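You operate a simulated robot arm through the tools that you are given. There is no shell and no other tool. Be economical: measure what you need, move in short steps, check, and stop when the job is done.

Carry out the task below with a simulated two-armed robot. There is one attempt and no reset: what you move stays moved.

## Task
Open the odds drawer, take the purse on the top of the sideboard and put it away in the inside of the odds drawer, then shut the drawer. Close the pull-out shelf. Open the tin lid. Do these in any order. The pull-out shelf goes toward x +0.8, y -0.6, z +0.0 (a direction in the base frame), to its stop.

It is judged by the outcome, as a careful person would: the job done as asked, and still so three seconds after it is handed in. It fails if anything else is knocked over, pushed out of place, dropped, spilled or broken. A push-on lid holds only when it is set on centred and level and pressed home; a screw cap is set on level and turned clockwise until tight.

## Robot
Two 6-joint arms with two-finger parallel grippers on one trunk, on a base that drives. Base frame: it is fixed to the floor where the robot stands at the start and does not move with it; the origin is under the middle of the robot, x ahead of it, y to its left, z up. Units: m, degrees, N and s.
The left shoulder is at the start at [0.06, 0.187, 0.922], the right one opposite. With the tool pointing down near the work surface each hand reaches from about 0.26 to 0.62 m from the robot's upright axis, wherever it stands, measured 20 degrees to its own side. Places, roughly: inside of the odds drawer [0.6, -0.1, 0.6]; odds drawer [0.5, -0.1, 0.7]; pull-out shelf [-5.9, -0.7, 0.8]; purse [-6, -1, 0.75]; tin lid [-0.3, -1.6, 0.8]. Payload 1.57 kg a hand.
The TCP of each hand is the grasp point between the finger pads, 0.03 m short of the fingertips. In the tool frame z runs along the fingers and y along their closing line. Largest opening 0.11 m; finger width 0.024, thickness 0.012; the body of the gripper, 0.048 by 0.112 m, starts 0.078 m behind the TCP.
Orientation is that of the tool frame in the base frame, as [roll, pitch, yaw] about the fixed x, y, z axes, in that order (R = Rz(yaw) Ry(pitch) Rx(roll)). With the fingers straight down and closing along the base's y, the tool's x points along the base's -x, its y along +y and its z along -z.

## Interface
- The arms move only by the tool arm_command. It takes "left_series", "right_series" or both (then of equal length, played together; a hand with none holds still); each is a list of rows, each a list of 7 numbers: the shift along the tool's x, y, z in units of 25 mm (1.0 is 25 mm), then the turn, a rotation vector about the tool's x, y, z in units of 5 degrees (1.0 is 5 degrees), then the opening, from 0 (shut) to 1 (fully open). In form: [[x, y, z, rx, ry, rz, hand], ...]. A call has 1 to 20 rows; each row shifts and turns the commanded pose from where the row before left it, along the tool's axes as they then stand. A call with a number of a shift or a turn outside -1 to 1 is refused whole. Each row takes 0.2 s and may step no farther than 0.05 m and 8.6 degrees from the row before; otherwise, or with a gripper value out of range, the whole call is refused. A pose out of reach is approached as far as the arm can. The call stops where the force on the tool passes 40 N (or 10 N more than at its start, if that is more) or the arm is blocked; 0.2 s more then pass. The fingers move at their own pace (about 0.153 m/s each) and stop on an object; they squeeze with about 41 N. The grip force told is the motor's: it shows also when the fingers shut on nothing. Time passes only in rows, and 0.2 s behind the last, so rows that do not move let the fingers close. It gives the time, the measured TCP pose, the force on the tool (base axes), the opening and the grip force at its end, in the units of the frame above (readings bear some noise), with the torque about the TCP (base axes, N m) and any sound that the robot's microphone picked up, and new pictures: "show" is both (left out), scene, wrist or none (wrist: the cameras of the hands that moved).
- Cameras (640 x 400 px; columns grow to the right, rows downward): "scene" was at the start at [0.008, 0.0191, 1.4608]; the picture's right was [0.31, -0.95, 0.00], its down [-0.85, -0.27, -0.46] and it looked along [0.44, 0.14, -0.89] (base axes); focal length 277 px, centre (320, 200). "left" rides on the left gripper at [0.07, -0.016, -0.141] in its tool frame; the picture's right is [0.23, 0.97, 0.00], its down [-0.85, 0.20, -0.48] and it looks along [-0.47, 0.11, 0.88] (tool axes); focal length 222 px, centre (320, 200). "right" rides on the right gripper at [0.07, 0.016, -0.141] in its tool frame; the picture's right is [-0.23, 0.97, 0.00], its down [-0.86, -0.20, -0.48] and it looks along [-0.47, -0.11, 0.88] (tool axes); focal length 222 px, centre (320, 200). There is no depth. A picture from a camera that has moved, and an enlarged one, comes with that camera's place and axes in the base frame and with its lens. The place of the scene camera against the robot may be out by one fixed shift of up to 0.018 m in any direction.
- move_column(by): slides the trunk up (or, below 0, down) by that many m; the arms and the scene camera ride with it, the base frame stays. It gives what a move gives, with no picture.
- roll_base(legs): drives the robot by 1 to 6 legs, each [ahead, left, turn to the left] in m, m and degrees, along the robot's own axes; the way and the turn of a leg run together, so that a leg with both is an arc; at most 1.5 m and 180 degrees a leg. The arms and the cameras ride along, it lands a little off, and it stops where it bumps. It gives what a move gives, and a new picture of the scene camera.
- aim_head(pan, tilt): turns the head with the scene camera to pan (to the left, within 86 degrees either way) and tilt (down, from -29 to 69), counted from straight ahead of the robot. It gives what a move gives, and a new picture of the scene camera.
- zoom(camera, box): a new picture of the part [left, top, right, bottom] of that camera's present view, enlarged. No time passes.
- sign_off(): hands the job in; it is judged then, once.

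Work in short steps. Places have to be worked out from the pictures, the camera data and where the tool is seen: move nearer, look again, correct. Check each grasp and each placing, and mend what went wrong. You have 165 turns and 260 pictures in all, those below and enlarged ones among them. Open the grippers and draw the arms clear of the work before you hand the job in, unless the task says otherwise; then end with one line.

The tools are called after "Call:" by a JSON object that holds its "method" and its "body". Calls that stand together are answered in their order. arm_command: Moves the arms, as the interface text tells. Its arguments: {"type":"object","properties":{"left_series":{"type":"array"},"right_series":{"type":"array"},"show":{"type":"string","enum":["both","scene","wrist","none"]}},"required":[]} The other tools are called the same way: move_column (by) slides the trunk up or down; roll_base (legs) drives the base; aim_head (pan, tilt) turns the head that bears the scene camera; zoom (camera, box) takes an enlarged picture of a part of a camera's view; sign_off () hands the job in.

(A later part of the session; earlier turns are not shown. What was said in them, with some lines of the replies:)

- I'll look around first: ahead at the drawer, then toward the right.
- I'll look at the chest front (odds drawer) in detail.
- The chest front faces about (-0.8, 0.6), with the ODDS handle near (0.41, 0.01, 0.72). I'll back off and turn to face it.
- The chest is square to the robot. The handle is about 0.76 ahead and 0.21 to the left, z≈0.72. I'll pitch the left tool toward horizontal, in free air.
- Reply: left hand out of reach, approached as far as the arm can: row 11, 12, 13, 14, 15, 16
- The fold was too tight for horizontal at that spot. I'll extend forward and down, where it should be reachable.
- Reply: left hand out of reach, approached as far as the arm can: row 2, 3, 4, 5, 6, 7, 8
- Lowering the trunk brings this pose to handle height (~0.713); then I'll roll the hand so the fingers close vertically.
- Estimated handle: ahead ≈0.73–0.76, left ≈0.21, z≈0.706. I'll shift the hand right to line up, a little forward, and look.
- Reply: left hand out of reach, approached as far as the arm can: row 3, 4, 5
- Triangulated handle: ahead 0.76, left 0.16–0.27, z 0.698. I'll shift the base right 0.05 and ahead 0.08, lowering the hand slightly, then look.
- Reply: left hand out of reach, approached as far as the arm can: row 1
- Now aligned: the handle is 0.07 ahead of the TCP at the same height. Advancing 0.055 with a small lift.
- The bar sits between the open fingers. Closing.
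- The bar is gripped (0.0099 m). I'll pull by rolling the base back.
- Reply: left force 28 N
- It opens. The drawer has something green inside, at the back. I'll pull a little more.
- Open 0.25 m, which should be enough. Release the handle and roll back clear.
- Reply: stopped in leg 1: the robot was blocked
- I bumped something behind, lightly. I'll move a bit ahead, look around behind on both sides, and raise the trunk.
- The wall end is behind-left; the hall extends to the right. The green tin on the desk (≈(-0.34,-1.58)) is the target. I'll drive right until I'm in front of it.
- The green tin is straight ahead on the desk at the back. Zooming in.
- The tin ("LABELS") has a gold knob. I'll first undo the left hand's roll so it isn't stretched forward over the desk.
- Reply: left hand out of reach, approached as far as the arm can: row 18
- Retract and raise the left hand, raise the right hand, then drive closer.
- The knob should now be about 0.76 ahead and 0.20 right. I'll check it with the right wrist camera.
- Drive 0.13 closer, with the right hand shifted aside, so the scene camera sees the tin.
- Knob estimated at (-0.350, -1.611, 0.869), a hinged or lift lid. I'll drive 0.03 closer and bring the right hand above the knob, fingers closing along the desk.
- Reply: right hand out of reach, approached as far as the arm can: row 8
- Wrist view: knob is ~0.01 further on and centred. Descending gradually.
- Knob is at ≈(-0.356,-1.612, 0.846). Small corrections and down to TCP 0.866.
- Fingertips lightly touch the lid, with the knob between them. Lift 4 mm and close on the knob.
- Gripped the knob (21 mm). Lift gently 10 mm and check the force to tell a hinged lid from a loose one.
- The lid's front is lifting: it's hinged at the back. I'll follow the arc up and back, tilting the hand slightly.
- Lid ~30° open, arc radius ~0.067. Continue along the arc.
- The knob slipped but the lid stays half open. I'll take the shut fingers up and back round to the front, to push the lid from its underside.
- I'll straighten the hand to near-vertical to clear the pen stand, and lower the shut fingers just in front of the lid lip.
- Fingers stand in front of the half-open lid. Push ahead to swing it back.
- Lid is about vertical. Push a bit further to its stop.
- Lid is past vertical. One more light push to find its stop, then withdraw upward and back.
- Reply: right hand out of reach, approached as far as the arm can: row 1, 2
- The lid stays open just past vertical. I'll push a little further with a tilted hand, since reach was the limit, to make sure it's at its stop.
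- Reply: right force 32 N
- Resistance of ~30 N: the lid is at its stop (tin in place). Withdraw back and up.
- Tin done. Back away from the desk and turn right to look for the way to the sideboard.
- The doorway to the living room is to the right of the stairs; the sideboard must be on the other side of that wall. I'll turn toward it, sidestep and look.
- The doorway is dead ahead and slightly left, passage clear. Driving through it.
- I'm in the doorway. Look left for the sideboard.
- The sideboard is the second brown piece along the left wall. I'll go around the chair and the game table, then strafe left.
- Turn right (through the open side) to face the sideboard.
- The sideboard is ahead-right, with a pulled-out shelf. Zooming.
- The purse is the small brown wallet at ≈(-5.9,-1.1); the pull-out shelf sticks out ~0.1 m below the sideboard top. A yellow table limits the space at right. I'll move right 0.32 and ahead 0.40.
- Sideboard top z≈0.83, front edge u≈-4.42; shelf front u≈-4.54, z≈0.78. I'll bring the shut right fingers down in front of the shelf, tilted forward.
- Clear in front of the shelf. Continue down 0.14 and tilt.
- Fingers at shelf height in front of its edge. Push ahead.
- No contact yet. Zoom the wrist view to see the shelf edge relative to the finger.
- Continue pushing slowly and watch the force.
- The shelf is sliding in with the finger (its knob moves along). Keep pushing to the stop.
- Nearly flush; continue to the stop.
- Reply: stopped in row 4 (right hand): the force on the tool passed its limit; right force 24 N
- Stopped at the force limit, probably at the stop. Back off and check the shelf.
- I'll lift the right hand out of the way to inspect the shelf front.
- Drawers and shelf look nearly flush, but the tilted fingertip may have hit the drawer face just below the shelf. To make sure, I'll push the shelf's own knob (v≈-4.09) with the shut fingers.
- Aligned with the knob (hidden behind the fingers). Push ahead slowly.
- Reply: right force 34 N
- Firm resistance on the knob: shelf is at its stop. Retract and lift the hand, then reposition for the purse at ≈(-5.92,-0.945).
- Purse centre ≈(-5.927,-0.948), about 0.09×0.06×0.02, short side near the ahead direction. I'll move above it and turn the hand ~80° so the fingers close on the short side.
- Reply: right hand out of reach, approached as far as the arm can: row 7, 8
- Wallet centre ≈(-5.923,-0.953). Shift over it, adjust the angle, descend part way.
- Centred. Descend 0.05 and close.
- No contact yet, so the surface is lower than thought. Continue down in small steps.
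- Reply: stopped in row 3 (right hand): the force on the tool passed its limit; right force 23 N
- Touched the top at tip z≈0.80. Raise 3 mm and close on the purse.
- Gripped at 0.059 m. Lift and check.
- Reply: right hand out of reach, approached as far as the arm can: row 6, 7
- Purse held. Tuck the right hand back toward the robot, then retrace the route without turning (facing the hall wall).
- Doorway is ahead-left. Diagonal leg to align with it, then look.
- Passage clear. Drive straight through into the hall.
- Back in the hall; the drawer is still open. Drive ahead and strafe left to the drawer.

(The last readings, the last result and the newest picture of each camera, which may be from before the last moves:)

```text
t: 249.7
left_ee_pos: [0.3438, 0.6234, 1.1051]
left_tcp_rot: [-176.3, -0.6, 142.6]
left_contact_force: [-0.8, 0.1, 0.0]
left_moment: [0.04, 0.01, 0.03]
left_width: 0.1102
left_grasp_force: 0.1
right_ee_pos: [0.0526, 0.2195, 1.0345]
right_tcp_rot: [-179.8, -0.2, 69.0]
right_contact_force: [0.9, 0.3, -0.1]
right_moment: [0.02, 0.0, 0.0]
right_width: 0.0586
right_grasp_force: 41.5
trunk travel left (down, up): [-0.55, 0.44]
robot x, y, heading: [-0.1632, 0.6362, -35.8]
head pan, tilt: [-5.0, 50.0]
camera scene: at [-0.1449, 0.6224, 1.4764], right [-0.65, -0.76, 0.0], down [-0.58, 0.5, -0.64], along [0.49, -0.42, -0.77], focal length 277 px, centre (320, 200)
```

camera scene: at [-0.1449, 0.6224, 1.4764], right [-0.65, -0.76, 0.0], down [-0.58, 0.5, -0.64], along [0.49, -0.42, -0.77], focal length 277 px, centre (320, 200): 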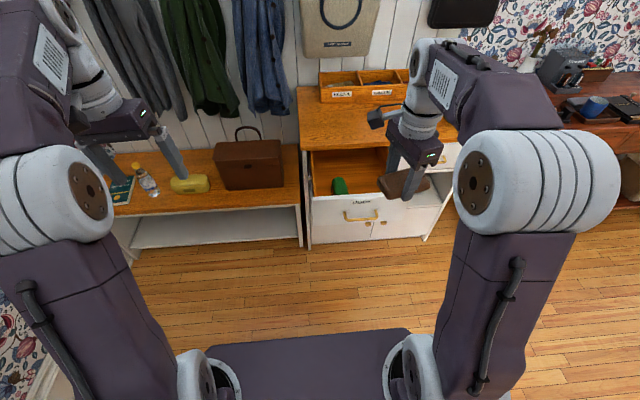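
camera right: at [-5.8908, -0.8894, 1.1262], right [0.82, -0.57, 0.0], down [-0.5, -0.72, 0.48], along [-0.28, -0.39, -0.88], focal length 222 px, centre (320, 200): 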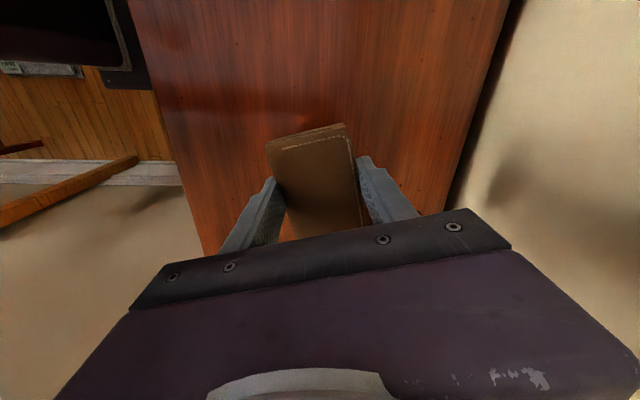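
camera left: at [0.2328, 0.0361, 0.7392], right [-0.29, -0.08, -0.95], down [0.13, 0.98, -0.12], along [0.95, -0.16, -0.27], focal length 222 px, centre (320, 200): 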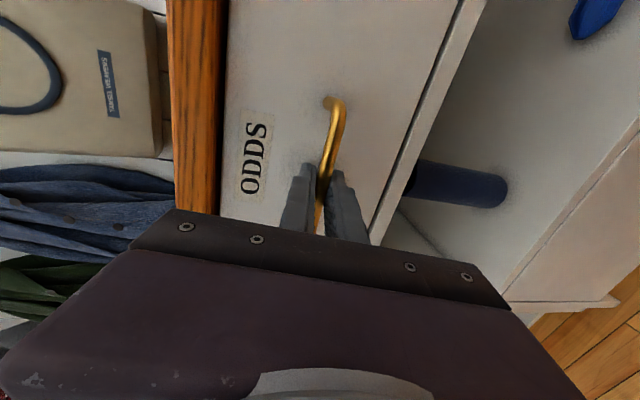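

Drive 0.22 closer and zoom on the drawer interior.

Call:
{"method": "roll_base", "body": {"legs": [[0.22, 0, -1]]}}

Call:
{"method": "aim_head", "body": {"pan": 0, "tilt": 60}}

Call:
{"method": "zoom", "body": {"camera": "scene", "box": [250, 70, 490, 220]}}

```text
t: 251.4
left_ee_pos: [0.5225, 0.4856, 1.1059]
left_tcp_rot: [-176.3, -0.6, 141.9]
left_contact_force: [0.8, 0.4, -0.8]
left_moment: [0.02, 0.03, -0.01]
left_width: 0.11
left_grasp_force: 0.1
right_ee_pos: [0.2253, 0.0856, 1.0358]
right_tcp_rot: [-179.8, -0.1, 68.2]
right_contact_force: [-0.3, -0.3, -1.6]
right_moment: [0.05, 0.02, 0.03]
right_width: 0.059
right_grasp_force: 41.5
trunk travel left (down, up): [-0.55, 0.44]
robot x, y, heading: [0.0181, 0.507, -36.5]
head pan, tilt: [-5.0, 50.0]
camera scene: at [0.0338, 0.4917, 1.4764], right [-0.66, -0.75, 0.0], down [-0.57, 0.51, -0.64], along [0.48, -0.43, -0.77], focal length 277 px, centre (320, 200)
```

scene: 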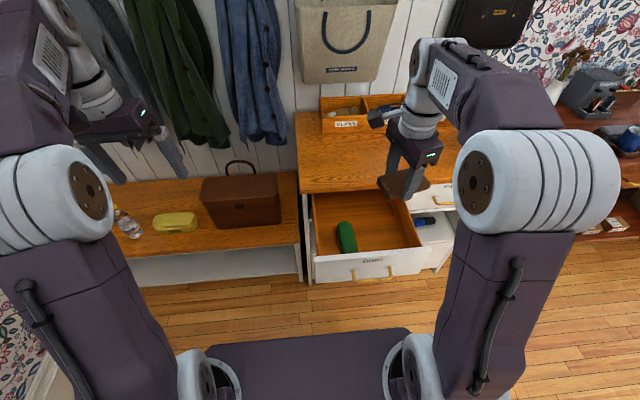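

```text
t: 252.1
left_ee_pos: [0.5231, 0.4869, 1.1048]
left_tcp_rot: [-176.3, -0.5, 141.9]
left_contact_force: [-0.1, -1.3, 0.2]
left_moment: [0.01, -0.01, 0.0]
left_width: 0.11
left_grasp_force: 0.0
right_ee_pos: [0.2248, 0.0861, 1.0383]
right_tcp_rot: [-179.8, -0.2, 68.1]
right_contact_force: [0.4, -0.3, -0.7]
right_moment: [0.01, 0.0, 0.02]
right_width: 0.0588
right_grasp_force: 40.5
trunk travel left (down, up): [-0.55, 0.44]
robot x, y, heading: [0.0211, 0.5116, -36.7]
head pan, tilt: [0.0, 60.0]
camera scene: at [0.0296, 0.5032, 1.4638], right [-0.6, -0.8, 0.0], down [-0.7, 0.52, -0.5], along [0.4, -0.3, -0.87], focal length 277 px, centre (320, 200)
```

scene: 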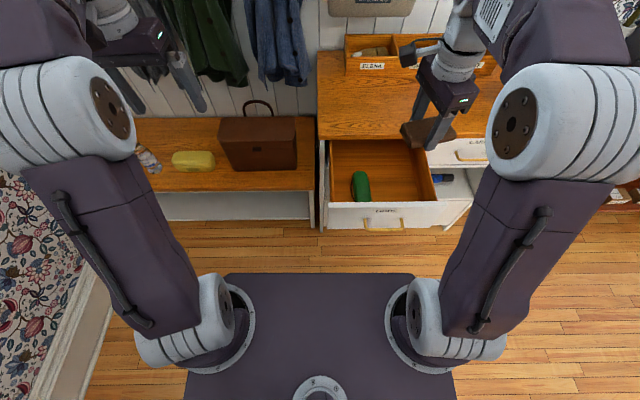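

```text
2.67 times, centred on (370, 145) of scene
camera zoom: at [0.0296, 0.5032, 1.4638], right [-0.6, -0.8, 0.0], down [-0.7, 0.52, -0.5], along [0.4, -0.3, -0.87], focal length 738 px, centre (187, 347)
```

zoom: 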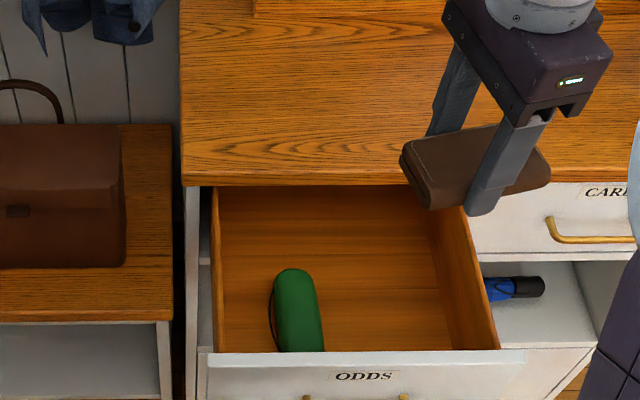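

Free space in the drawer is right of the green case: target u≈0.225, v≈0.16. Lower the trunk 0.15, square up the hand and move above it.

Call:
{"method": "move_column", "body": {"by": -0.12}}

Call:
{"method": "arm_command", "body": {"right_series": [[0, 0, 0, 0, 0, 1, 0], [0, 0, 0, 0, 0, 1, 0], [0, 0, 0, 0, 0, 1, 0], [-0.44, 0.97, 0, 0, 0, 0, 0], [-0.44, 0.97, 0, 0, 0, 0, 0], [-0.44, 0.97, 0, 0, 0, 0, 0], [-0.44, 0.97, 0, 0, 0, 0, 0]], "show": "both"}}

Call:
{"method": "zoom", "body": {"camera": "scene", "box": [280, 70, 520, 220]}}

```text
t: 253.6
left_ee_pos: [0.5223, 0.4856, 0.9847]
left_tcp_rot: [-176.4, -0.6, 141.9]
left_contact_force: [0.9, 0.3, 0.0]
left_moment: [0.01, -0.01, -0.01]
left_width: 0.1101
left_grasp_force: 0.1
right_ee_pos: [0.2249, 0.0861, 0.9168]
right_tcp_rot: [-179.8, -0.1, 68.2]
right_contact_force: [0.0, 0.4, -1.5]
right_moment: [0.02, 0.01, 0.03]
right_width: 0.0589
right_grasp_force: 41.2
trunk travel left (down, up): [-0.43, 0.56]
robot x, y, heading: [0.016, 0.5049, -36.5]
head pan, tilt: [0.0, 60.0]
```

```text
t: 255.2
left_ee_pos: [0.5226, 0.4849, 0.9841]
left_tcp_rot: [-176.3, -0.5, 141.9]
left_contact_force: [0.7, 0.4, -0.1]
left_moment: [-0.01, 0.0, 0.02]
left_width: 0.1098
left_grasp_force: 0.0
right_ee_pos: [0.274, -0.0081, 0.9164]
right_tcp_rot: [-179.7, -0.1, 53.1]
right_contact_force: [-0.3, -1.1, -1.3]
right_moment: [0.03, 0.02, -0.03]
right_width: 0.0589
right_grasp_force: 40.7
trunk travel left (down, up): [-0.43, 0.56]
robot x, y, heading: [0.0208, 0.5085, -36.5]
head pan, tilt: [0.0, 60.0]
camera scene: at [0.0301, 0.5022, 1.3438], right [-0.6, -0.8, 0.0], down [-0.7, 0.52, -0.5], along [0.4, -0.3, -0.87], focal length 277 px, centre (320, 200)
camera right: at [0.3301, 0.0372, 1.0566], right [0.64, -0.77, -0.01], down [-0.67, -0.57, 0.48], along [-0.37, -0.3, -0.88], focal length 222 px, centre (320, 200)
```

scene: 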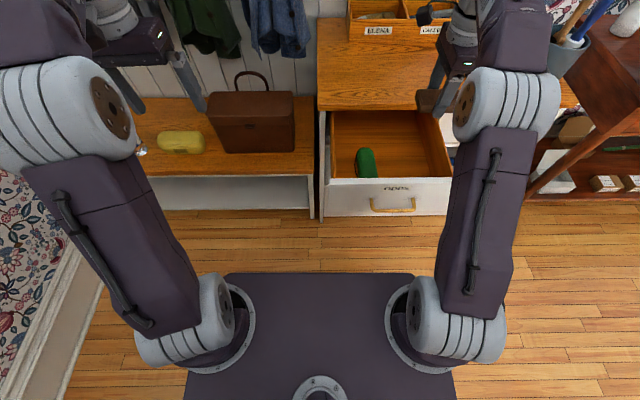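
right: 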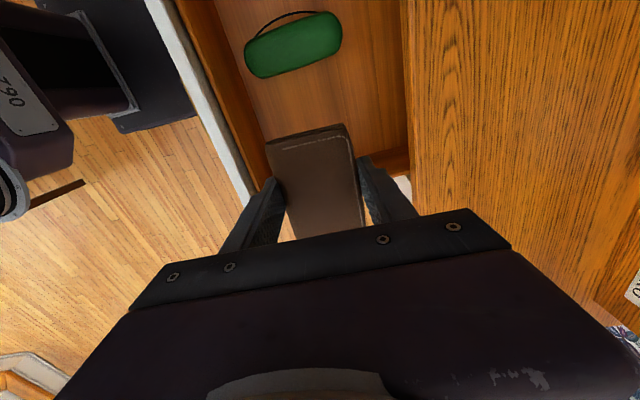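

```text
2.67 times, centred on (400, 145) of scene
camera zoom: at [0.0301, 0.5022, 1.3438], right [-0.6, -0.8, 0.0], down [-0.7, 0.52, -0.5], along [0.4, -0.3, -0.87], focal length 738 px, centre (107, 347)
```

zoom: 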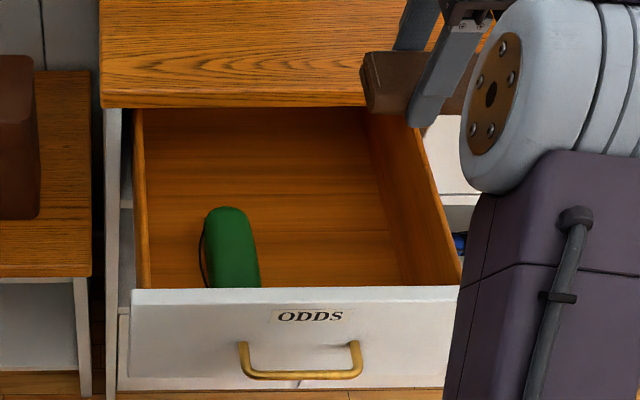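

The drawer's right wall is at v≈0.09–0.10 and the case at v≥0.25, so aim for v≈0.18. Descend toward the drawer bottom.

Call:
{"method": "arm_command", "body": {"right_series": [[0.45, 0, 0, 0, 0, 0, 0], [0.45, 0, 0.6, 0, 0, 0, 0], [0, 0, 0.9, 0, 0, 0, 0], [0, 0, 0.9, 0, 0, 0, 0], [0, 0, 0.9, 0, 0, 0, 0], [0, 0, 0.9, 0, 0, 0, 0], [0, 0, 0.9, 0, 0, 0, 0], [0, 0, 0.9, 0, 0, 0, 0]], "show": "both"}}

Call:
{"method": "zoom", "body": {"camera": "scene", "box": [300, 80, 500, 205]}}

```text
t: 257.0
left_ee_pos: [0.5223, 0.4859, 0.986]
left_tcp_rot: [-176.3, -0.5, 141.8]
left_contact_force: [0.3, 0.1, 1.3]
left_moment: [0.01, 0.01, -0.01]
left_width: 0.1098
left_grasp_force: 0.0
right_ee_pos: [0.2879, 0.0098, 0.7667]
right_tcp_rot: [-179.8, -0.1, 53.1]
right_contact_force: [0.2, -0.6, -0.7]
right_moment: [0.04, 0.0, 0.0]
right_width: 0.0591
right_grasp_force: 41.4
trunk travel left (down, up): [-0.43, 0.56]
robot x, y, heading: [0.0179, 0.5077, -36.5]
head pan, tilt: [0.0, 60.0]
camera scene: at [0.0297, 0.5029, 1.3438], right [-0.6, -0.8, 0.0], down [-0.7, 0.52, -0.5], along [0.4, -0.3, -0.87], focal length 277 px, centre (320, 200)
camera right: at [0.3428, 0.0559, 0.9073], right [0.64, -0.77, 0.0], down [-0.67, -0.57, 0.48], along [-0.37, -0.3, -0.88], focal length 222 px, centre (320, 200)
```

scene: 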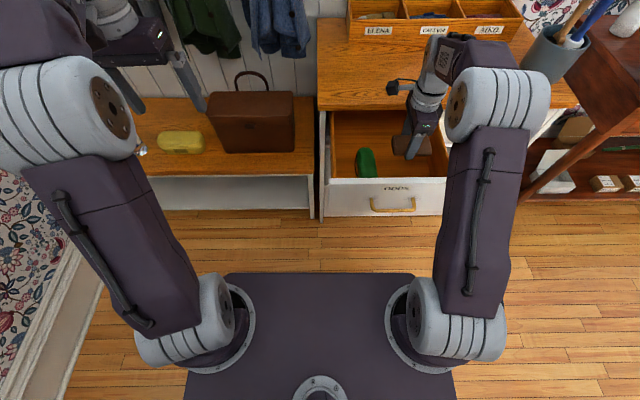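
right: 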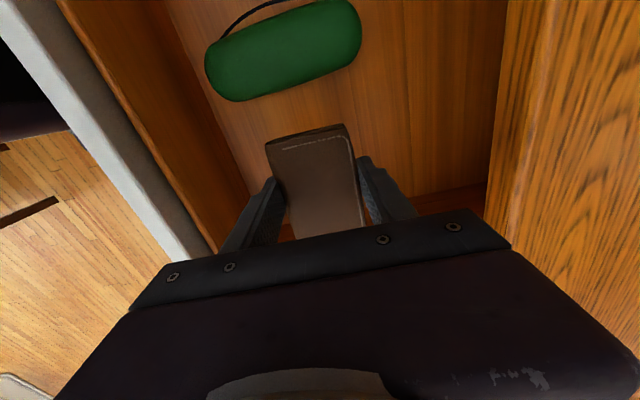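

```text
3.20 times, centred on (400, 142) of scene
camera zoom: at [0.0297, 0.5029, 1.3438], right [-0.6, -0.8, 0.0], down [-0.7, 0.52, -0.5], along [0.4, -0.3, -0.87], focal length 886 px, centre (64, 384)
```

zoom: 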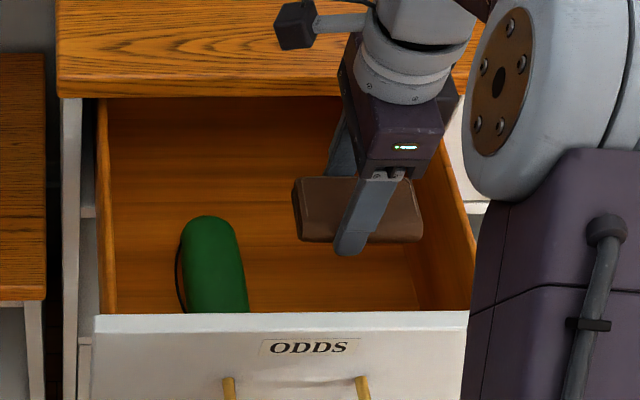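

Purse is inside the drawer walls, clear of the case. Continue down until light contact.

Call:
{"method": "arm_command", "body": {"right_series": [[0, 0, 0.9, 0, 0, 0, 0], [0, 0, 0.9, 0, 0, 0, 0], [0, 0, 0.7, 0, 0, 0, 0], [0, 0, 0.4, 0, 0, 0, 0]], "show": "wrist"}}

Call:
{"method": "zoom", "body": {"camera": "scene", "box": [300, 80, 500, 205]}}

```text
t: 258.0
left_ee_pos: [0.5219, 0.4856, 0.9856]
left_tcp_rot: [-176.3, -0.6, 142.0]
left_contact_force: [-0.8, 0.3, -0.7]
left_moment: [-0.02, 0.05, -0.01]
left_width: 0.1099
left_grasp_force: 0.1
right_ee_pos: [0.2899, 0.0119, 0.6928]
right_tcp_rot: [-179.8, -0.1, 53.1]
right_contact_force: [0.0, -0.3, -0.1]
right_moment: [0.0, 0.0, 0.01]
right_width: 0.0591
right_grasp_force: 41.6
trunk travel left (down, up): [-0.43, 0.56]
robot x, y, heading: [0.0197, 0.5081, -36.5]
head pan, tilt: [0.0, 60.0]
camera right: at [0.3433, 0.0578, 0.8343], right [0.64, -0.77, 0.0], down [-0.67, -0.57, 0.48], along [-0.37, -0.3, -0.88], focal length 222 px, centre (320, 200)
```

right: 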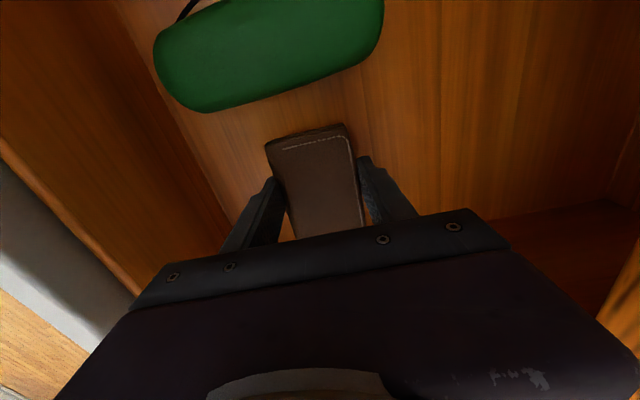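

```text
3.20 times, centred on (400, 142) of scene
camera zoom: at [0.0295, 0.5032, 1.3438], right [-0.6, -0.8, 0.0], down [-0.7, 0.52, -0.5], along [0.4, -0.3, -0.87], focal length 886 px, centre (64, 384)
```

zoom: 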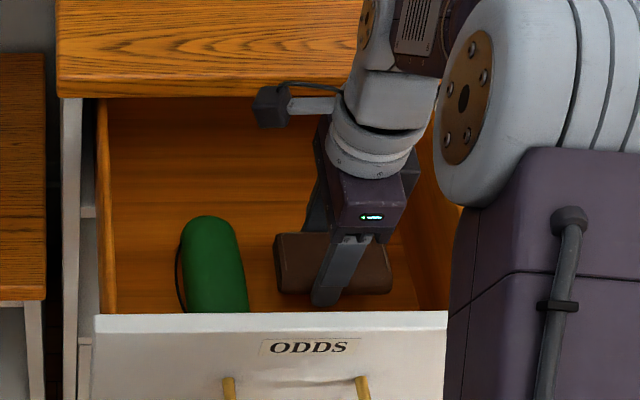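

Call:
{"method": "arm_command", "body": {"right_series": [[0, 0, 0.25, 0, 0, 0, 0], [0, 0, 0.25, 0, 0, 0, 0], [0, 0, 0.25, 0, 0, 0, 0], [0, 0, 0.25, 0, 0, 0, 0], [0, 0, 0.2, 0, 0, 0, 0], [0, 0, 0.2, 0, 0, 0, 0]], "show": "scene"}}

```text
t: 259.3
left_ee_pos: [0.5223, 0.4877, 0.986]
left_tcp_rot: [-176.2, -0.4, 141.8]
left_contact_force: [-0.7, -0.4, 0.7]
left_moment: [-0.01, 0.03, 0.04]
left_width: 0.1097
left_grasp_force: 0.0
right_ee_pos: [0.2922, 0.0097, 0.6702]
right_tcp_rot: [179.4, -0.1, 53.0]
right_contact_force: [1.4, 2.0, 28.8]
right_moment: [0.78, 0.74, -0.13]
right_width: 0.0589
right_grasp_force: 40.8
trunk travel left (down, up): [-0.43, 0.56]
robot x, y, heading: [0.0139, 0.5065, -36.5]
head pan, tilt: [0.0, 60.0]
stopped in row 6 (right hand): the force on the tool passed its limit (the readings are from after the stop); the commanded pose is now the measured one
camera scene: at [0.0289, 0.5059, 1.3442], right [-0.6, -0.8, 0.0], down [-0.7, 0.51, -0.5], along [0.4, -0.3, -0.87], focal length 277 px, centre (320, 200)
```

scene: 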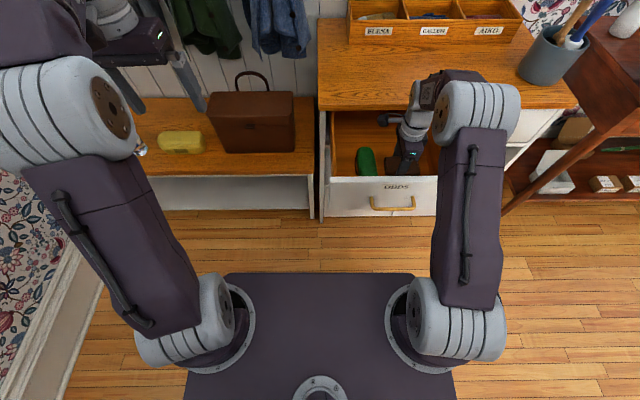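

Contact with the drawer bottom. Ease up slightly, open, and lift out.

Call:
{"method": "arm_command", "body": {"right_series": [[0, 0, -0.1, 0, 0, 0, 0], [0, 0, 0, 0, 0, 0, 0.75], [0, 0, 0, 0, 0, 0, 0.75], [0, 0, 0, 0, 0, 0, 0.75], [0, 0, -0.6, 0, 0, 0, 0.75], [0, 0, -1, 0, 0, 0, 0.75], [0, 0, -1, 0, 0, 0, 0.75], [0, 0, -1, 0, 0, 0, 0.75], [0, 0, -1, 0, 0, 0, 0.75], [0, 0, -1, 0, 0, 0, 0.75], [0, 0, -1, 0, 0, 0, 0.75], [0, 0, -1, 0, 0, 0, 0.75]], "show": "both"}}

Call:
{"method": "zoom", "body": {"camera": "scene", "box": [300, 80, 500, 205]}}

```text
t: 261.9
left_ee_pos: [0.5233, 0.4854, 0.9853]
left_tcp_rot: [-176.3, -0.6, 141.8]
left_contact_force: [0.2, 0.1, 0.2]
left_moment: [0.02, -0.03, 0.02]
left_width: 0.1099
left_grasp_force: 0.1
right_ee_pos: [0.2884, 0.0104, 0.8578]
right_tcp_rot: [179.8, -0.1, 53.0]
right_contact_force: [0.5, -0.6, -0.2]
right_moment: [0.02, -0.02, -0.01]
right_width: 0.0826
right_grasp_force: 0.2
trunk travel left (down, up): [-0.43, 0.56]
robot x, y, heading: [0.0161, 0.5087, -36.6]
head pan, tilt: [0.0, 60.0]
camera scene: at [0.0293, 0.5036, 1.3438], right [-0.6, -0.8, 0.0], down [-0.7, 0.52, -0.5], along [0.4, -0.3, -0.87], focal length 277 px, centre (320, 200)
camera right: at [0.3423, 0.0573, 0.9993], right [0.64, -0.77, 0.0], down [-0.67, -0.56, 0.48], along [-0.36, -0.31, -0.88], focal length 222 px, centre (320, 200)
```

scene: 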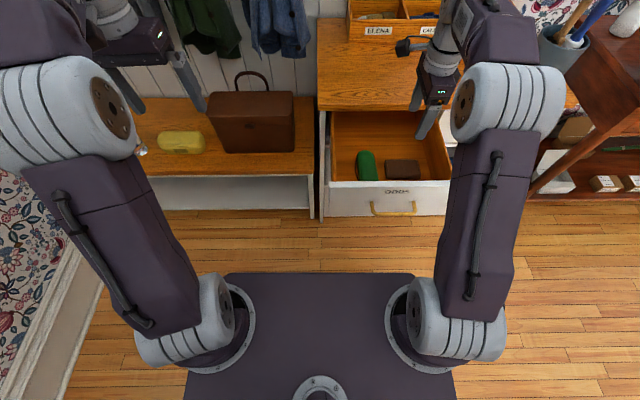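
right: 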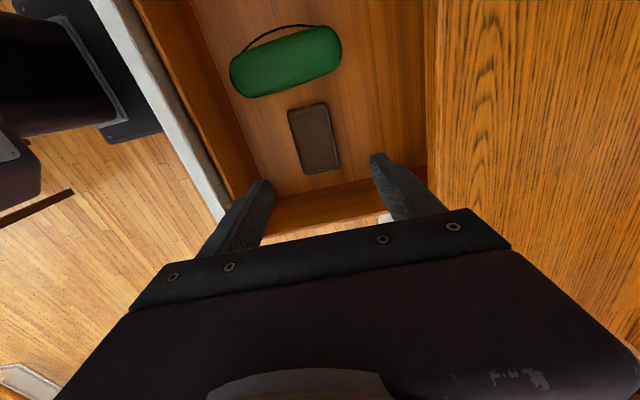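

```text
3.20 times, centred on (400, 142) of scene
camera zoom: at [0.0293, 0.5036, 1.3438], right [-0.6, -0.8, 0.0], down [-0.7, 0.52, -0.5], along [0.4, -0.3, -0.87], focal length 886 px, centre (64, 384)
```

zoom: 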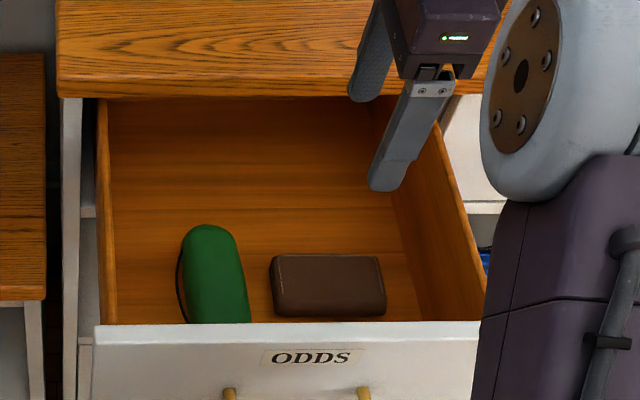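

The purse lies in the drawer next to the case. Now back the base off, shut the fingers, and bring the hand down in front of the handle bar to push it shut.

Call:
{"method": "roll_base", "body": {"legs": [[-0.32, 0, 0]]}}

Call:
{"method": "arm_command", "body": {"right_series": [[0.5, 0, 0, -1, 0, 0, 0], [0.5, 0, 0, -1, 0, 0, 0], [0.5, 0, 0, -1, 0, 0, 0], [0.5, 0, 0, -1, 0, 0, 0], [0, -0.4, 0.9, 0, 0, 0, 0], [0, -0.4, 0.9, 0, 0, 0, 0], [0, -0.4, 0.9, 0, 0, 0, 0], [0, -0.4, 0.9, 0, 0, 0, 0], [0, -0.4, 0.9, 0, 0, 0, 0], [0, -0.3, 0.7, 0, 0, 0, 0]], "show": "both"}}

```text
t: 264.0
left_ee_pos: [0.2634, 0.6769, 0.9859]
left_tcp_rot: [-176.3, -0.5, 141.8]
left_contact_force: [0.4, -0.2, 0.3]
left_moment: [-0.01, -0.05, 0.02]
left_width: 0.11
left_grasp_force: 0.0
right_ee_pos: [0.0287, 0.2027, 0.8574]
right_tcp_rot: [179.7, -0.2, 53.0]
right_contact_force: [-0.3, -0.5, 0.5]
right_moment: [-0.02, -0.01, 0.01]
right_width: 0.0827
right_grasp_force: 0.0
trunk travel left (down, up): [-0.43, 0.56]
robot x, y, heading: [-0.2433, 0.7011, -36.4]
head pan, tilt: [0.0, 60.0]
camera scene: at [-0.2294, 0.6955, 1.3438], right [-0.6, -0.8, 0.0], down [-0.69, 0.52, -0.5], along [0.4, -0.3, -0.87], focal length 277 px, centre (320, 200)
```

scene: 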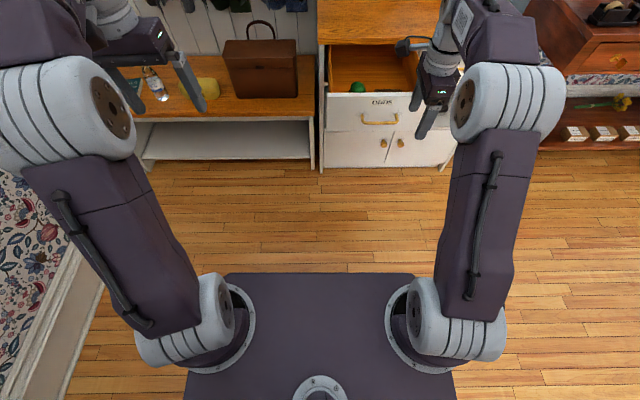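

```text
t: 266.2
left_ee_pos: [0.265, 0.6764, 0.9853]
left_tcp_rot: [-176.3, -0.7, 141.8]
left_contact_force: [-0.1, 0.7, -0.4]
left_moment: [0.04, 0.01, 0.03]
left_width: 0.1101
left_grasp_force: 0.1
right_ee_pos: [0.0527, 0.2467, 0.7151]
right_tcp_rot: [159.7, -0.1, 53.0]
right_contact_force: [0.5, 0.2, -0.2]
right_moment: [0.0, 0.0, 0.0]
right_width: 0.0
right_grasp_force: 21.2
trunk travel left (down, up): [-0.43, 0.56]
robot x, y, heading: [-0.2406, 0.7008, -36.5]
head pan, tilt: [0.0, 60.0]
camera scene: at [-0.2284, 0.6947, 1.3438], right [-0.6, -0.8, 0.0], down [-0.69, 0.52, -0.5], along [0.4, -0.3, -0.87], focal length 277 px, centre (320, 200)
camera right: at [0.0677, 0.3229, 0.854], right [0.59, -0.73, 0.34], down [-0.8, -0.47, 0.38], along [-0.12, -0.49, -0.86], focal length 222 px, centre (320, 200)
```

scene: 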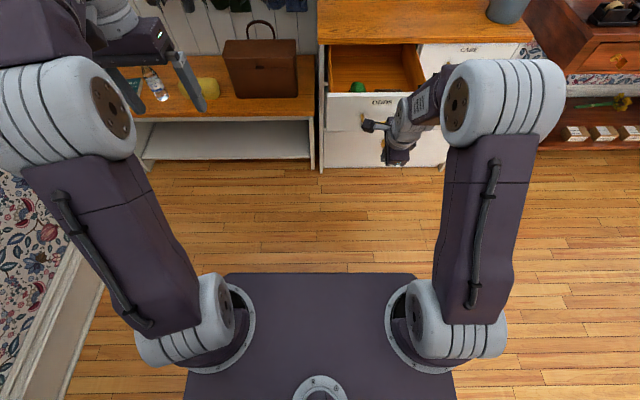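
right: 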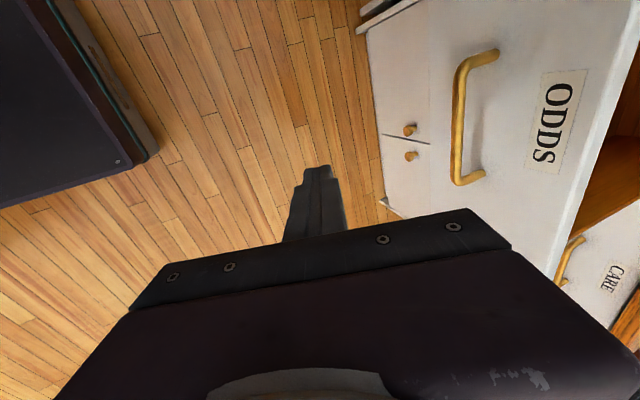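

Aligned with the handle (v≈0.24, z≈0.69). Lower 15 mm, then push by driving ahead slowly.

Call:
{"method": "arm_command", "body": {"right_series": [[0.3, -0.2, 0.55, 0, 0, 0, 0]], "show": "none"}}

Call:
{"method": "roll_base", "body": {"legs": [[0.2, 0, -0.4]]}}

Call:
{"method": "arm_command", "body": {"right_series": [[0, 0, 0, 0, 0, 0, 0]], "show": "wrist"}}

```text
t: 266.6
left_ee_pos: [0.2646, 0.6761, 0.9858]
left_tcp_rot: [-176.3, -0.7, 141.8]
left_contact_force: [0.1, 0.1, 1.0]
left_moment: [0.02, -0.02, -0.03]
left_width: 0.11
left_grasp_force: 0.0
right_ee_pos: [0.058, 0.2537, 0.7013]
right_tcp_rot: [159.7, -0.1, 53.1]
right_contact_force: [-0.2, -0.8, 0.5]
right_moment: [0.0, -0.01, -0.01]
right_width: 0.0
right_grasp_force: 20.9
trunk travel left (down, up): [-0.43, 0.56]
robot x, y, heading: [-0.2375, 0.6997, -36.6]
head pan, tilt: [0.0, 60.0]
```

```text
t: 268.2
left_ee_pos: [0.4207, 0.5557, 0.9858]
left_tcp_rot: [-176.3, -0.7, 141.4]
left_contact_force: [0.2, 0.4, -0.1]
left_moment: [-0.01, 0.01, -0.01]
left_width: 0.1101
left_grasp_force: 0.0
right_ee_pos: [0.2111, 0.1333, 0.7011]
right_tcp_rot: [159.8, 0.0, 52.7]
right_contact_force: [-0.8, 0.1, -1.0]
right_moment: [0.02, -0.02, -0.01]
right_width: 0.0
right_grasp_force: 21.1
trunk travel left (down, up): [-0.43, 0.56]
robot x, y, heading: [-0.0847, 0.5801, -37.0]
head pan, tilt: [0.0, 60.0]
camera scene: at [-0.0711, 0.5768, 1.3438], right [-0.6, -0.8, 0.0], down [-0.69, 0.52, -0.5], along [0.4, -0.3, -0.87], focal length 277 px, centre (320, 200)
```

scene: 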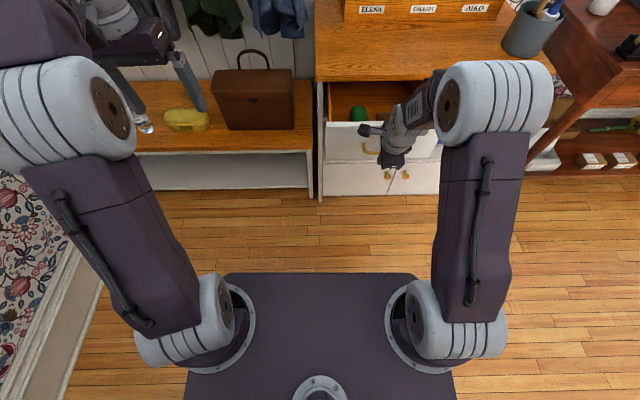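

```text
t: 268.6
left_ee_pos: [0.4203, 0.5559, 0.9853]
left_tcp_rot: [-176.2, -0.6, 141.4]
left_contact_force: [-0.5, -0.8, 0.2]
left_moment: [-0.03, -0.03, 0.02]
left_width: 0.11
left_grasp_force: 0.1
right_ee_pos: [0.2111, 0.1337, 0.7023]
right_tcp_rot: [159.8, 0.0, 52.7]
right_contact_force: [-0.7, 0.3, -0.6]
right_moment: [0.0, -0.02, 0.01]
right_width: 0.0
right_grasp_force: 21.1
trunk travel left (down, up): [-0.43, 0.56]
robot x, y, heading: [-0.0878, 0.5829, -37.0]
head pan, tilt: [0.0, 60.0]
camera right: at [0.2258, 0.21, 0.8401], right [0.59, -0.73, 0.34], down [-0.8, -0.47, 0.38], along [-0.12, -0.49, -0.86], focal length 222 px, centre (320, 200)
```

right: 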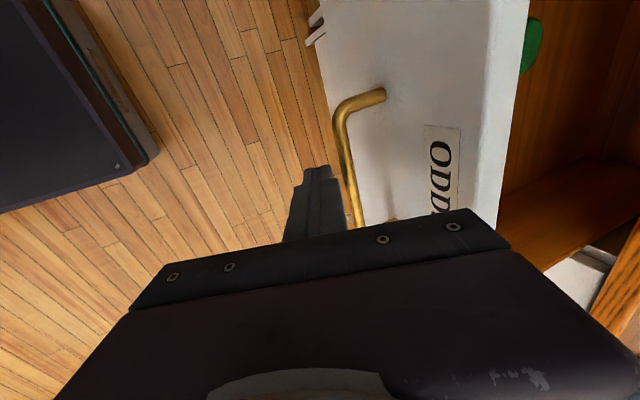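

The finger is at the bar and the drawer is beginning to move. Drive 0.14 more.

Call:
{"method": "roll_base", "body": {"legs": [[0.14, 0, 0]]}}

Call:
{"method": "arm_command", "body": {"right_series": [[0, 0.25, 0.1, 0, 0, 0, 0], [0, 0.25, 0.1, 0, 0, 0, 0]], "show": "wrist"}}

```text
t: 269.9
left_ee_pos: [0.5313, 0.4737, 0.9855]
left_tcp_rot: [-176.2, -0.6, 141.6]
left_contact_force: [0.0, -0.6, -0.4]
left_moment: [0.02, -0.01, 0.0]
left_width: 0.1103
left_grasp_force: 0.1
right_ee_pos: [0.324, 0.051, 0.7026]
right_tcp_rot: [159.8, 0.0, 52.8]
right_contact_force: [0.5, 0.1, 0.4]
right_moment: [-0.01, -0.02, -0.01]
right_width: 0.0
right_grasp_force: 21.4
trunk travel left (down, up): [-0.43, 0.56]
robot x, y, heading: [0.027, 0.4985, -36.9]
head pan, tilt: [0.0, 60.0]
camera scene: at [0.0389, 0.4942, 1.3438], right [-0.6, -0.8, 0.0], down [-0.69, 0.52, -0.5], along [0.4, -0.3, -0.87], focal length 277 px, centre (320, 200)
```

scene: 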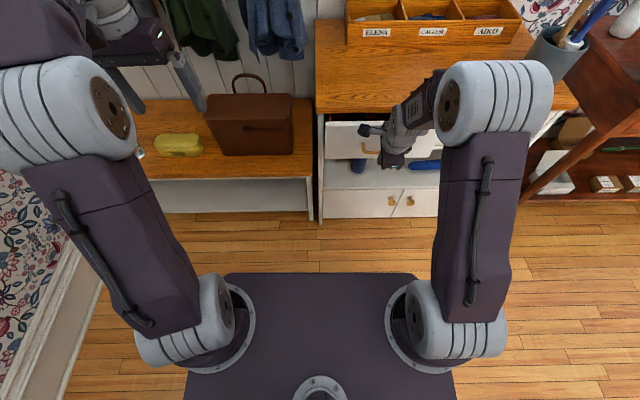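

```text
t: 270.5
left_ee_pos: [0.5305, 0.4741, 0.9864]
left_tcp_rot: [-176.3, -0.7, 141.6]
left_contact_force: [-0.4, -0.8, -0.4]
left_moment: [0.03, -0.02, 0.03]
left_width: 0.1099
left_grasp_force: 0.0
right_ee_pos: [0.3331, 0.0445, 0.7028]
right_tcp_rot: [159.8, -0.1, 52.8]
right_contact_force: [-0.3, 0.2, 0.8]
right_moment: [-0.01, 0.0, 0.01]
right_width: 0.0
right_grasp_force: 20.9
trunk travel left (down, up): [-0.43, 0.56]
robot x, y, heading: [0.0236, 0.4998, -37.1]
head pan, tilt: [0.0, 60.0]
camera right: at [0.348, 0.1208, 0.8398], right [0.59, -0.73, 0.34], down [-0.8, -0.47, 0.38], along [-0.12, -0.49, -0.86], focal length 222 px, centre (320, 200)
```

right: 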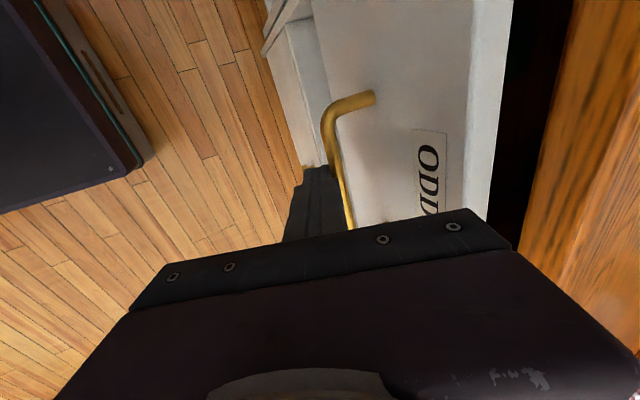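

Nearly shut; the arm finishes with small steps until firm resistance.

Call:
{"method": "arm_command", "body": {"right_series": [[0, 0.37, 0.13, 0, 0, 0, 0], [0, 0.37, 0.13, 0, 0, 0, 0], [0, 0.37, 0.13, 0, 0, 0, 0], [0, 0.3, 0.1, 0, 0, 0, 0], [0, 0.2, 0.07, 0, 0, 0, 0], [0, 0.2, 0.07, 0, 0, 0, 0]], "show": "both"}}

```text
t: 271.9
left_ee_pos: [0.5303, 0.4745, 0.9855]
left_tcp_rot: [-176.3, -0.6, 141.6]
left_contact_force: [-0.7, -0.8, 0.1]
left_moment: [0.0, -0.02, -0.02]
left_width: 0.1102
left_grasp_force: 0.1
right_ee_pos: [0.3707, 0.0153, 0.7026]
right_tcp_rot: [159.8, -0.1, 52.7]
right_contact_force: [-0.2, -1.1, 0.3]
right_moment: [0.01, -0.01, -0.01]
right_width: 0.0
right_grasp_force: 21.5
trunk travel left (down, up): [-0.43, 0.56]
robot x, y, heading: [0.0229, 0.4985, -36.7]
head pan, tilt: [0.0, 60.0]
camera scene: at [0.0379, 0.4949, 1.3438], right [-0.6, -0.8, 0.0], down [-0.69, 0.52, -0.5], along [0.4, -0.3, -0.87], focal length 277 px, centre (320, 200)
camera right: at [0.386, 0.0915, 0.8406], right [0.59, -0.73, 0.34], down [-0.8, -0.47, 0.38], along [-0.12, -0.49, -0.86], focal length 222 px, centre (320, 200)
```

scene: 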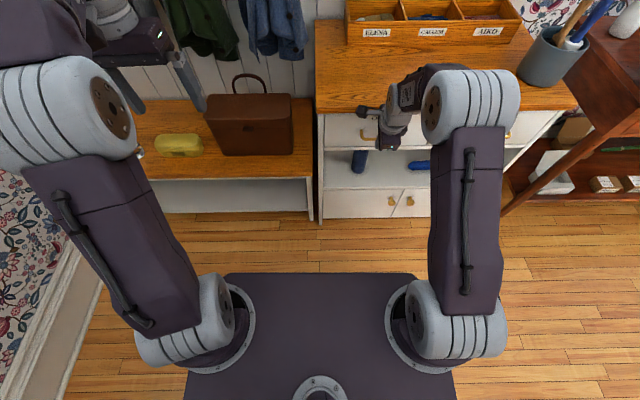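
right: 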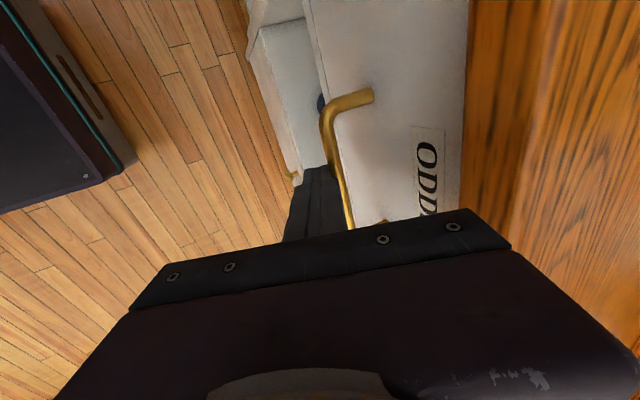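

Call:
{"method": "arm_command", "body": {"right_series": [[0, 0.2, 0.07, 0, 0, 0, 0], [0, 0.2, 0.07, 0, 0, 0, 0], [0, 0.2, 0.07, 0, 0, 0, 0], [0, 0.2, 0.07, 0, 0, 0, 0]], "show": "wrist"}}

Call:
{"method": "zoom", "body": {"camera": "scene", "box": [300, 80, 500, 205]}}

```text
t: 272.6
left_ee_pos: [0.5299, 0.4745, 0.9855]
left_tcp_rot: [-176.3, -0.6, 141.6]
left_contact_force: [0.3, -0.2, -0.3]
left_moment: [0.05, 0.02, -0.03]
left_width: 0.1101
left_grasp_force: 0.0
right_ee_pos: [0.3722, 0.0124, 0.6986]
right_tcp_rot: [161.1, -0.1, 52.8]
right_contact_force: [-10.3, 8.4, 3.0]
right_moment: [0.07, 0.0, 0.16]
right_width: 0.0001
right_grasp_force: 21.1
trunk travel left (down, up): [-0.43, 0.56]
robot x, y, heading: [0.0239, 0.4981, -37.0]
head pan, tilt: [0.0, 60.0]
stopped in row 3 (right hand): the force on the tool passed its limit (the readings are from after the stop); the commanded pose is now the measured one
camera right: at [0.3908, 0.0876, 0.8371], right [0.6, -0.74, 0.31], down [-0.79, -0.47, 0.39], along [-0.14, -0.48, -0.87], focal length 222 px, centre (320, 200)
```

right: 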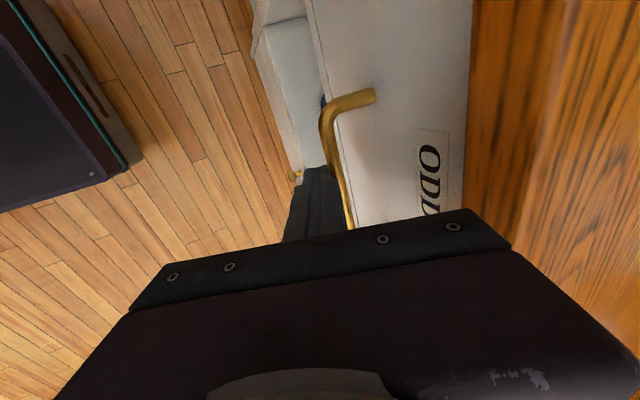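

```text
3.20 times, centred on (400, 142) of scene
camera zoom: at [0.0371, 0.4958, 1.3438], right [-0.6, -0.8, 0.0], down [-0.69, 0.52, -0.5], along [0.4, -0.3, -0.87], focal length 886 px, centre (64, 384)
```

zoom: 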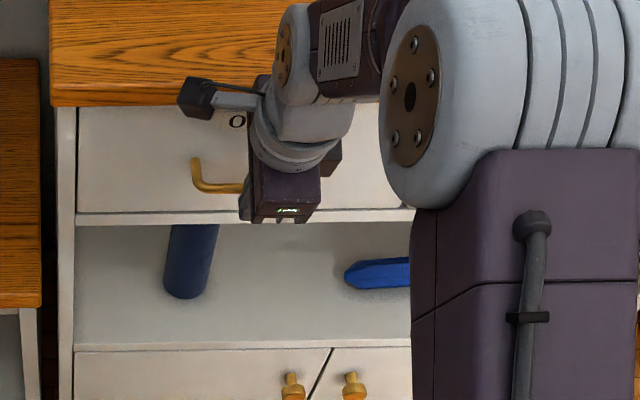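

Stopped on firm resistance. Back off and inspect.

Call:
{"method": "arm_command", "body": {"right_series": [[0, -0.8, -0.3, 0, 0, 0, 0], [0, -0.8, -0.3, 0, 0, 0, 0], [0, -0.8, -0.3, 0, 0, 0, 0]], "show": "none"}}

Call:
{"method": "roll_base", "body": {"legs": [[-0.35, 0, 0]]}}

Call:
{"method": "aim_head", "body": {"pan": 0, "tilt": 45}}

Call:
{"method": "zoom", "body": {"camera": "scene", "box": [270, 60, 490, 198]}}

```text
t: 273.4
left_ee_pos: [0.5294, 0.4758, 0.9855]
left_tcp_rot: [-176.3, -0.5, 141.6]
left_contact_force: [-0.2, 0.7, 0.3]
left_moment: [-0.01, -0.06, 0.0]
left_width: 0.1101
left_grasp_force: 0.2
right_ee_pos: [0.3243, 0.051, 0.7014]
right_tcp_rot: [160.9, 0.1, 52.8]
right_contact_force: [0.3, -0.4, 0.2]
right_moment: [-0.02, -0.01, -0.02]
right_width: 0.0
right_grasp_force: 21.2
trunk travel left (down, up): [-0.43, 0.56]
robot x, y, heading: [0.0241, 0.4989, -37.1]
head pan, tilt: [0.0, 60.0]
```

```text
t: 275.7
left_ee_pos: [0.2532, 0.6845, 0.9856]
left_tcp_rot: [-176.2, -0.5, 141.6]
left_contact_force: [-0.3, 0.6, 0.5]
left_moment: [0.0, -0.03, 0.04]
left_width: 0.1098
left_grasp_force: 0.1
right_ee_pos: [0.0478, 0.2586, 0.7023]
right_tcp_rot: [160.8, 0.0, 52.9]
right_contact_force: [-0.6, 0.5, 0.0]
right_moment: [-0.03, 0.0, 0.02]
right_width: 0.0001
right_grasp_force: 21.9
trunk travel left (down, up): [-0.43, 0.56]
robot x, y, heading: [-0.251, 0.7079, -36.9]
head pan, tilt: [0.0, 60.0]
camera scene: at [-0.2403, 0.7037, 1.3438], right [-0.6, -0.8, 0.0], down [-0.69, 0.52, -0.5], along [0.4, -0.3, -0.87], focal length 277 px, centre (320, 200)
```

scene: 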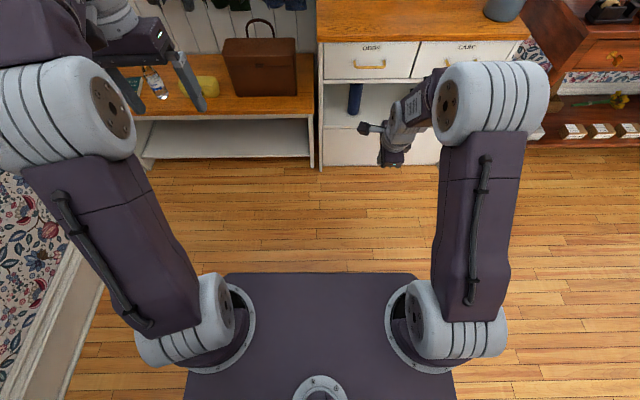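

```text
t: 276.4
left_ee_pos: [0.2538, 0.6828, 0.9856]
left_tcp_rot: [-176.3, -0.5, 141.7]
left_contact_force: [0.1, 0.5, 0.0]
left_moment: [0.0, -0.02, -0.01]
left_width: 0.1103
left_grasp_force: 0.0
right_ee_pos: [0.0477, 0.2589, 0.7022]
right_tcp_rot: [160.7, 0.1, 53.0]
right_contact_force: [-0.1, 0.6, 0.5]
right_moment: [0.0, 0.01, -0.04]
right_width: 0.0001
right_grasp_force: 21.5
trunk travel left (down, up): [-0.43, 0.56]
robot x, y, heading: [-0.2508, 0.7085, -36.8]
head pan, tilt: [0.0, 45.0]
camera scene: at [-0.2278, 0.6944, 1.3632], right [-0.6, -0.8, 0.0], down [-0.57, 0.42, -0.71], along [0.57, -0.42, -0.71], focal length 277 px, centre (320, 200)
```

scene: 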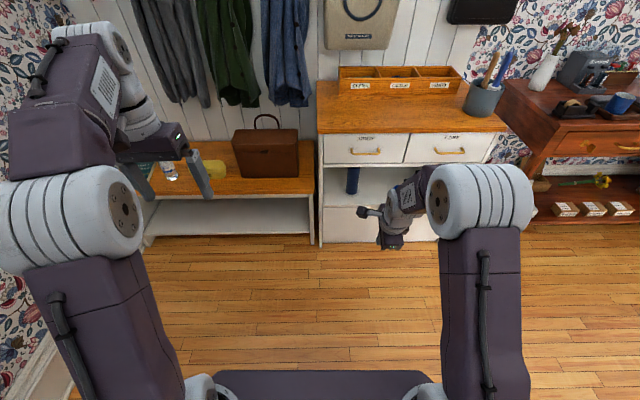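

```text
2.90 times, centred on (380, 129) of scene
camera zoom: at [-0.2278, 0.6944, 1.3632], right [-0.6, -0.8, 0.0], down [-0.57, 0.42, -0.71], along [0.57, -0.42, -0.71], focal length 802 px, centre (146, 406)
```

zoom: 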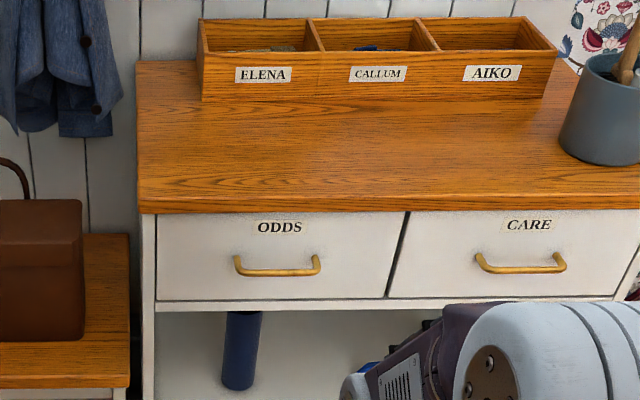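

The drawer is shut, flush with its neighbour. A quick check that the tin lid is still open.

Call:
{"method": "aim_head", "body": {"pan": -50, "tilt": 22}}

Call:
{"method": "arm_command", "body": {"right_series": [[0, -0.5, -0.8, 1, 0, 0, 0.5], [0, -0.5, -0.8, 1, 0, 0, 0.5], [0, -0.5, -0.8, 1, 0, 0, 0.5], [0, 0, -0.8, 1, 0, 0, 0.5]], "show": "none"}}

Call:
{"method": "zoom", "body": {"camera": "scene", "box": [200, 100, 500, 287]}}

```text
t: 277.6
left_ee_pos: [0.2524, 0.6822, 0.9857]
left_tcp_rot: [-176.3, -0.5, 141.6]
left_contact_force: [-1.1, -0.8, 0.1]
left_moment: [0.01, -0.03, 0.0]
left_width: 0.1101
left_grasp_force: 0.1
right_ee_pos: [0.048, 0.2594, 0.7024]
right_tcp_rot: [160.8, 0.0, 52.8]
right_contact_force: [0.2, 0.1, -0.1]
right_moment: [-0.01, 0.0, 0.02]
right_width: 0.0001
right_grasp_force: 21.3
trunk travel left (down, up): [-0.43, 0.56]
robot x, y, heading: [-0.2535, 0.7097, -36.9]
head pan, tilt: [-50.0, 22.0]
camera scene: at [-0.2877, 0.6505, 1.3987], right [-1.0, -0.06, 0.0], down [-0.02, 0.37, -0.93], along [0.05, -0.93, -0.38], focal length 277 px, centre (320, 200)
```

scene: 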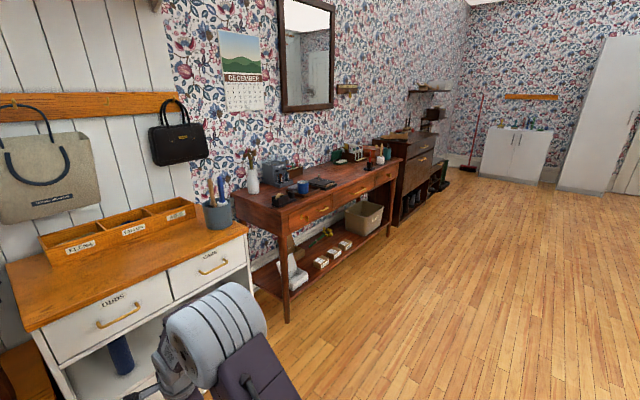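

```text
t: 278.6
left_ee_pos: [0.254, 0.683, 0.985]
left_tcp_rot: [-176.2, -0.6, 141.7]
left_contact_force: [0.4, 0.1, -0.2]
left_moment: [-0.02, -0.01, 0.0]
left_width: 0.1099
left_grasp_force: 0.0
right_ee_pos: [0.0056, 0.2924, 0.7711]
right_tcp_rot: [-179.1, 0.0, 52.9]
right_contact_force: [0.1, 0.0, 0.3]
right_moment: [-0.01, 0.01, 0.0]
right_width: 0.0551
right_grasp_force: 0.1
trunk travel left (down, up): [-0.43, 0.56]
robot x, y, heading: [-0.2507, 0.708, -36.7]
head pan, tilt: [-50.0, 22.0]
```

```text
2.13 times, centred on (350, 194) of scene
camera zoom: at [-0.2874, 0.6502, 1.3987], right [-1.0, -0.06, 0.0], down [-0.02, 0.37, -0.93], along [0.05, -0.93, -0.37], focal length 590 px, centre (256, 214)
```

zoom: 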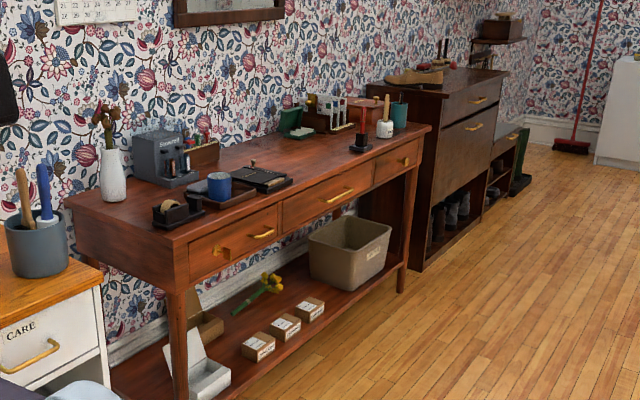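

The tin lid is still open, the drawer is shut with the purse inside, the shelf was closed to its stop, and both arms are clear with grippers open. Signing off.

Call:
{"method": "sign_off", "body": {}}

```text
The job is handed in.
```

The job is handed in: the purse is in the shut odds drawer, the pull-out shelf is closed to its stop, and the tin lid is open.
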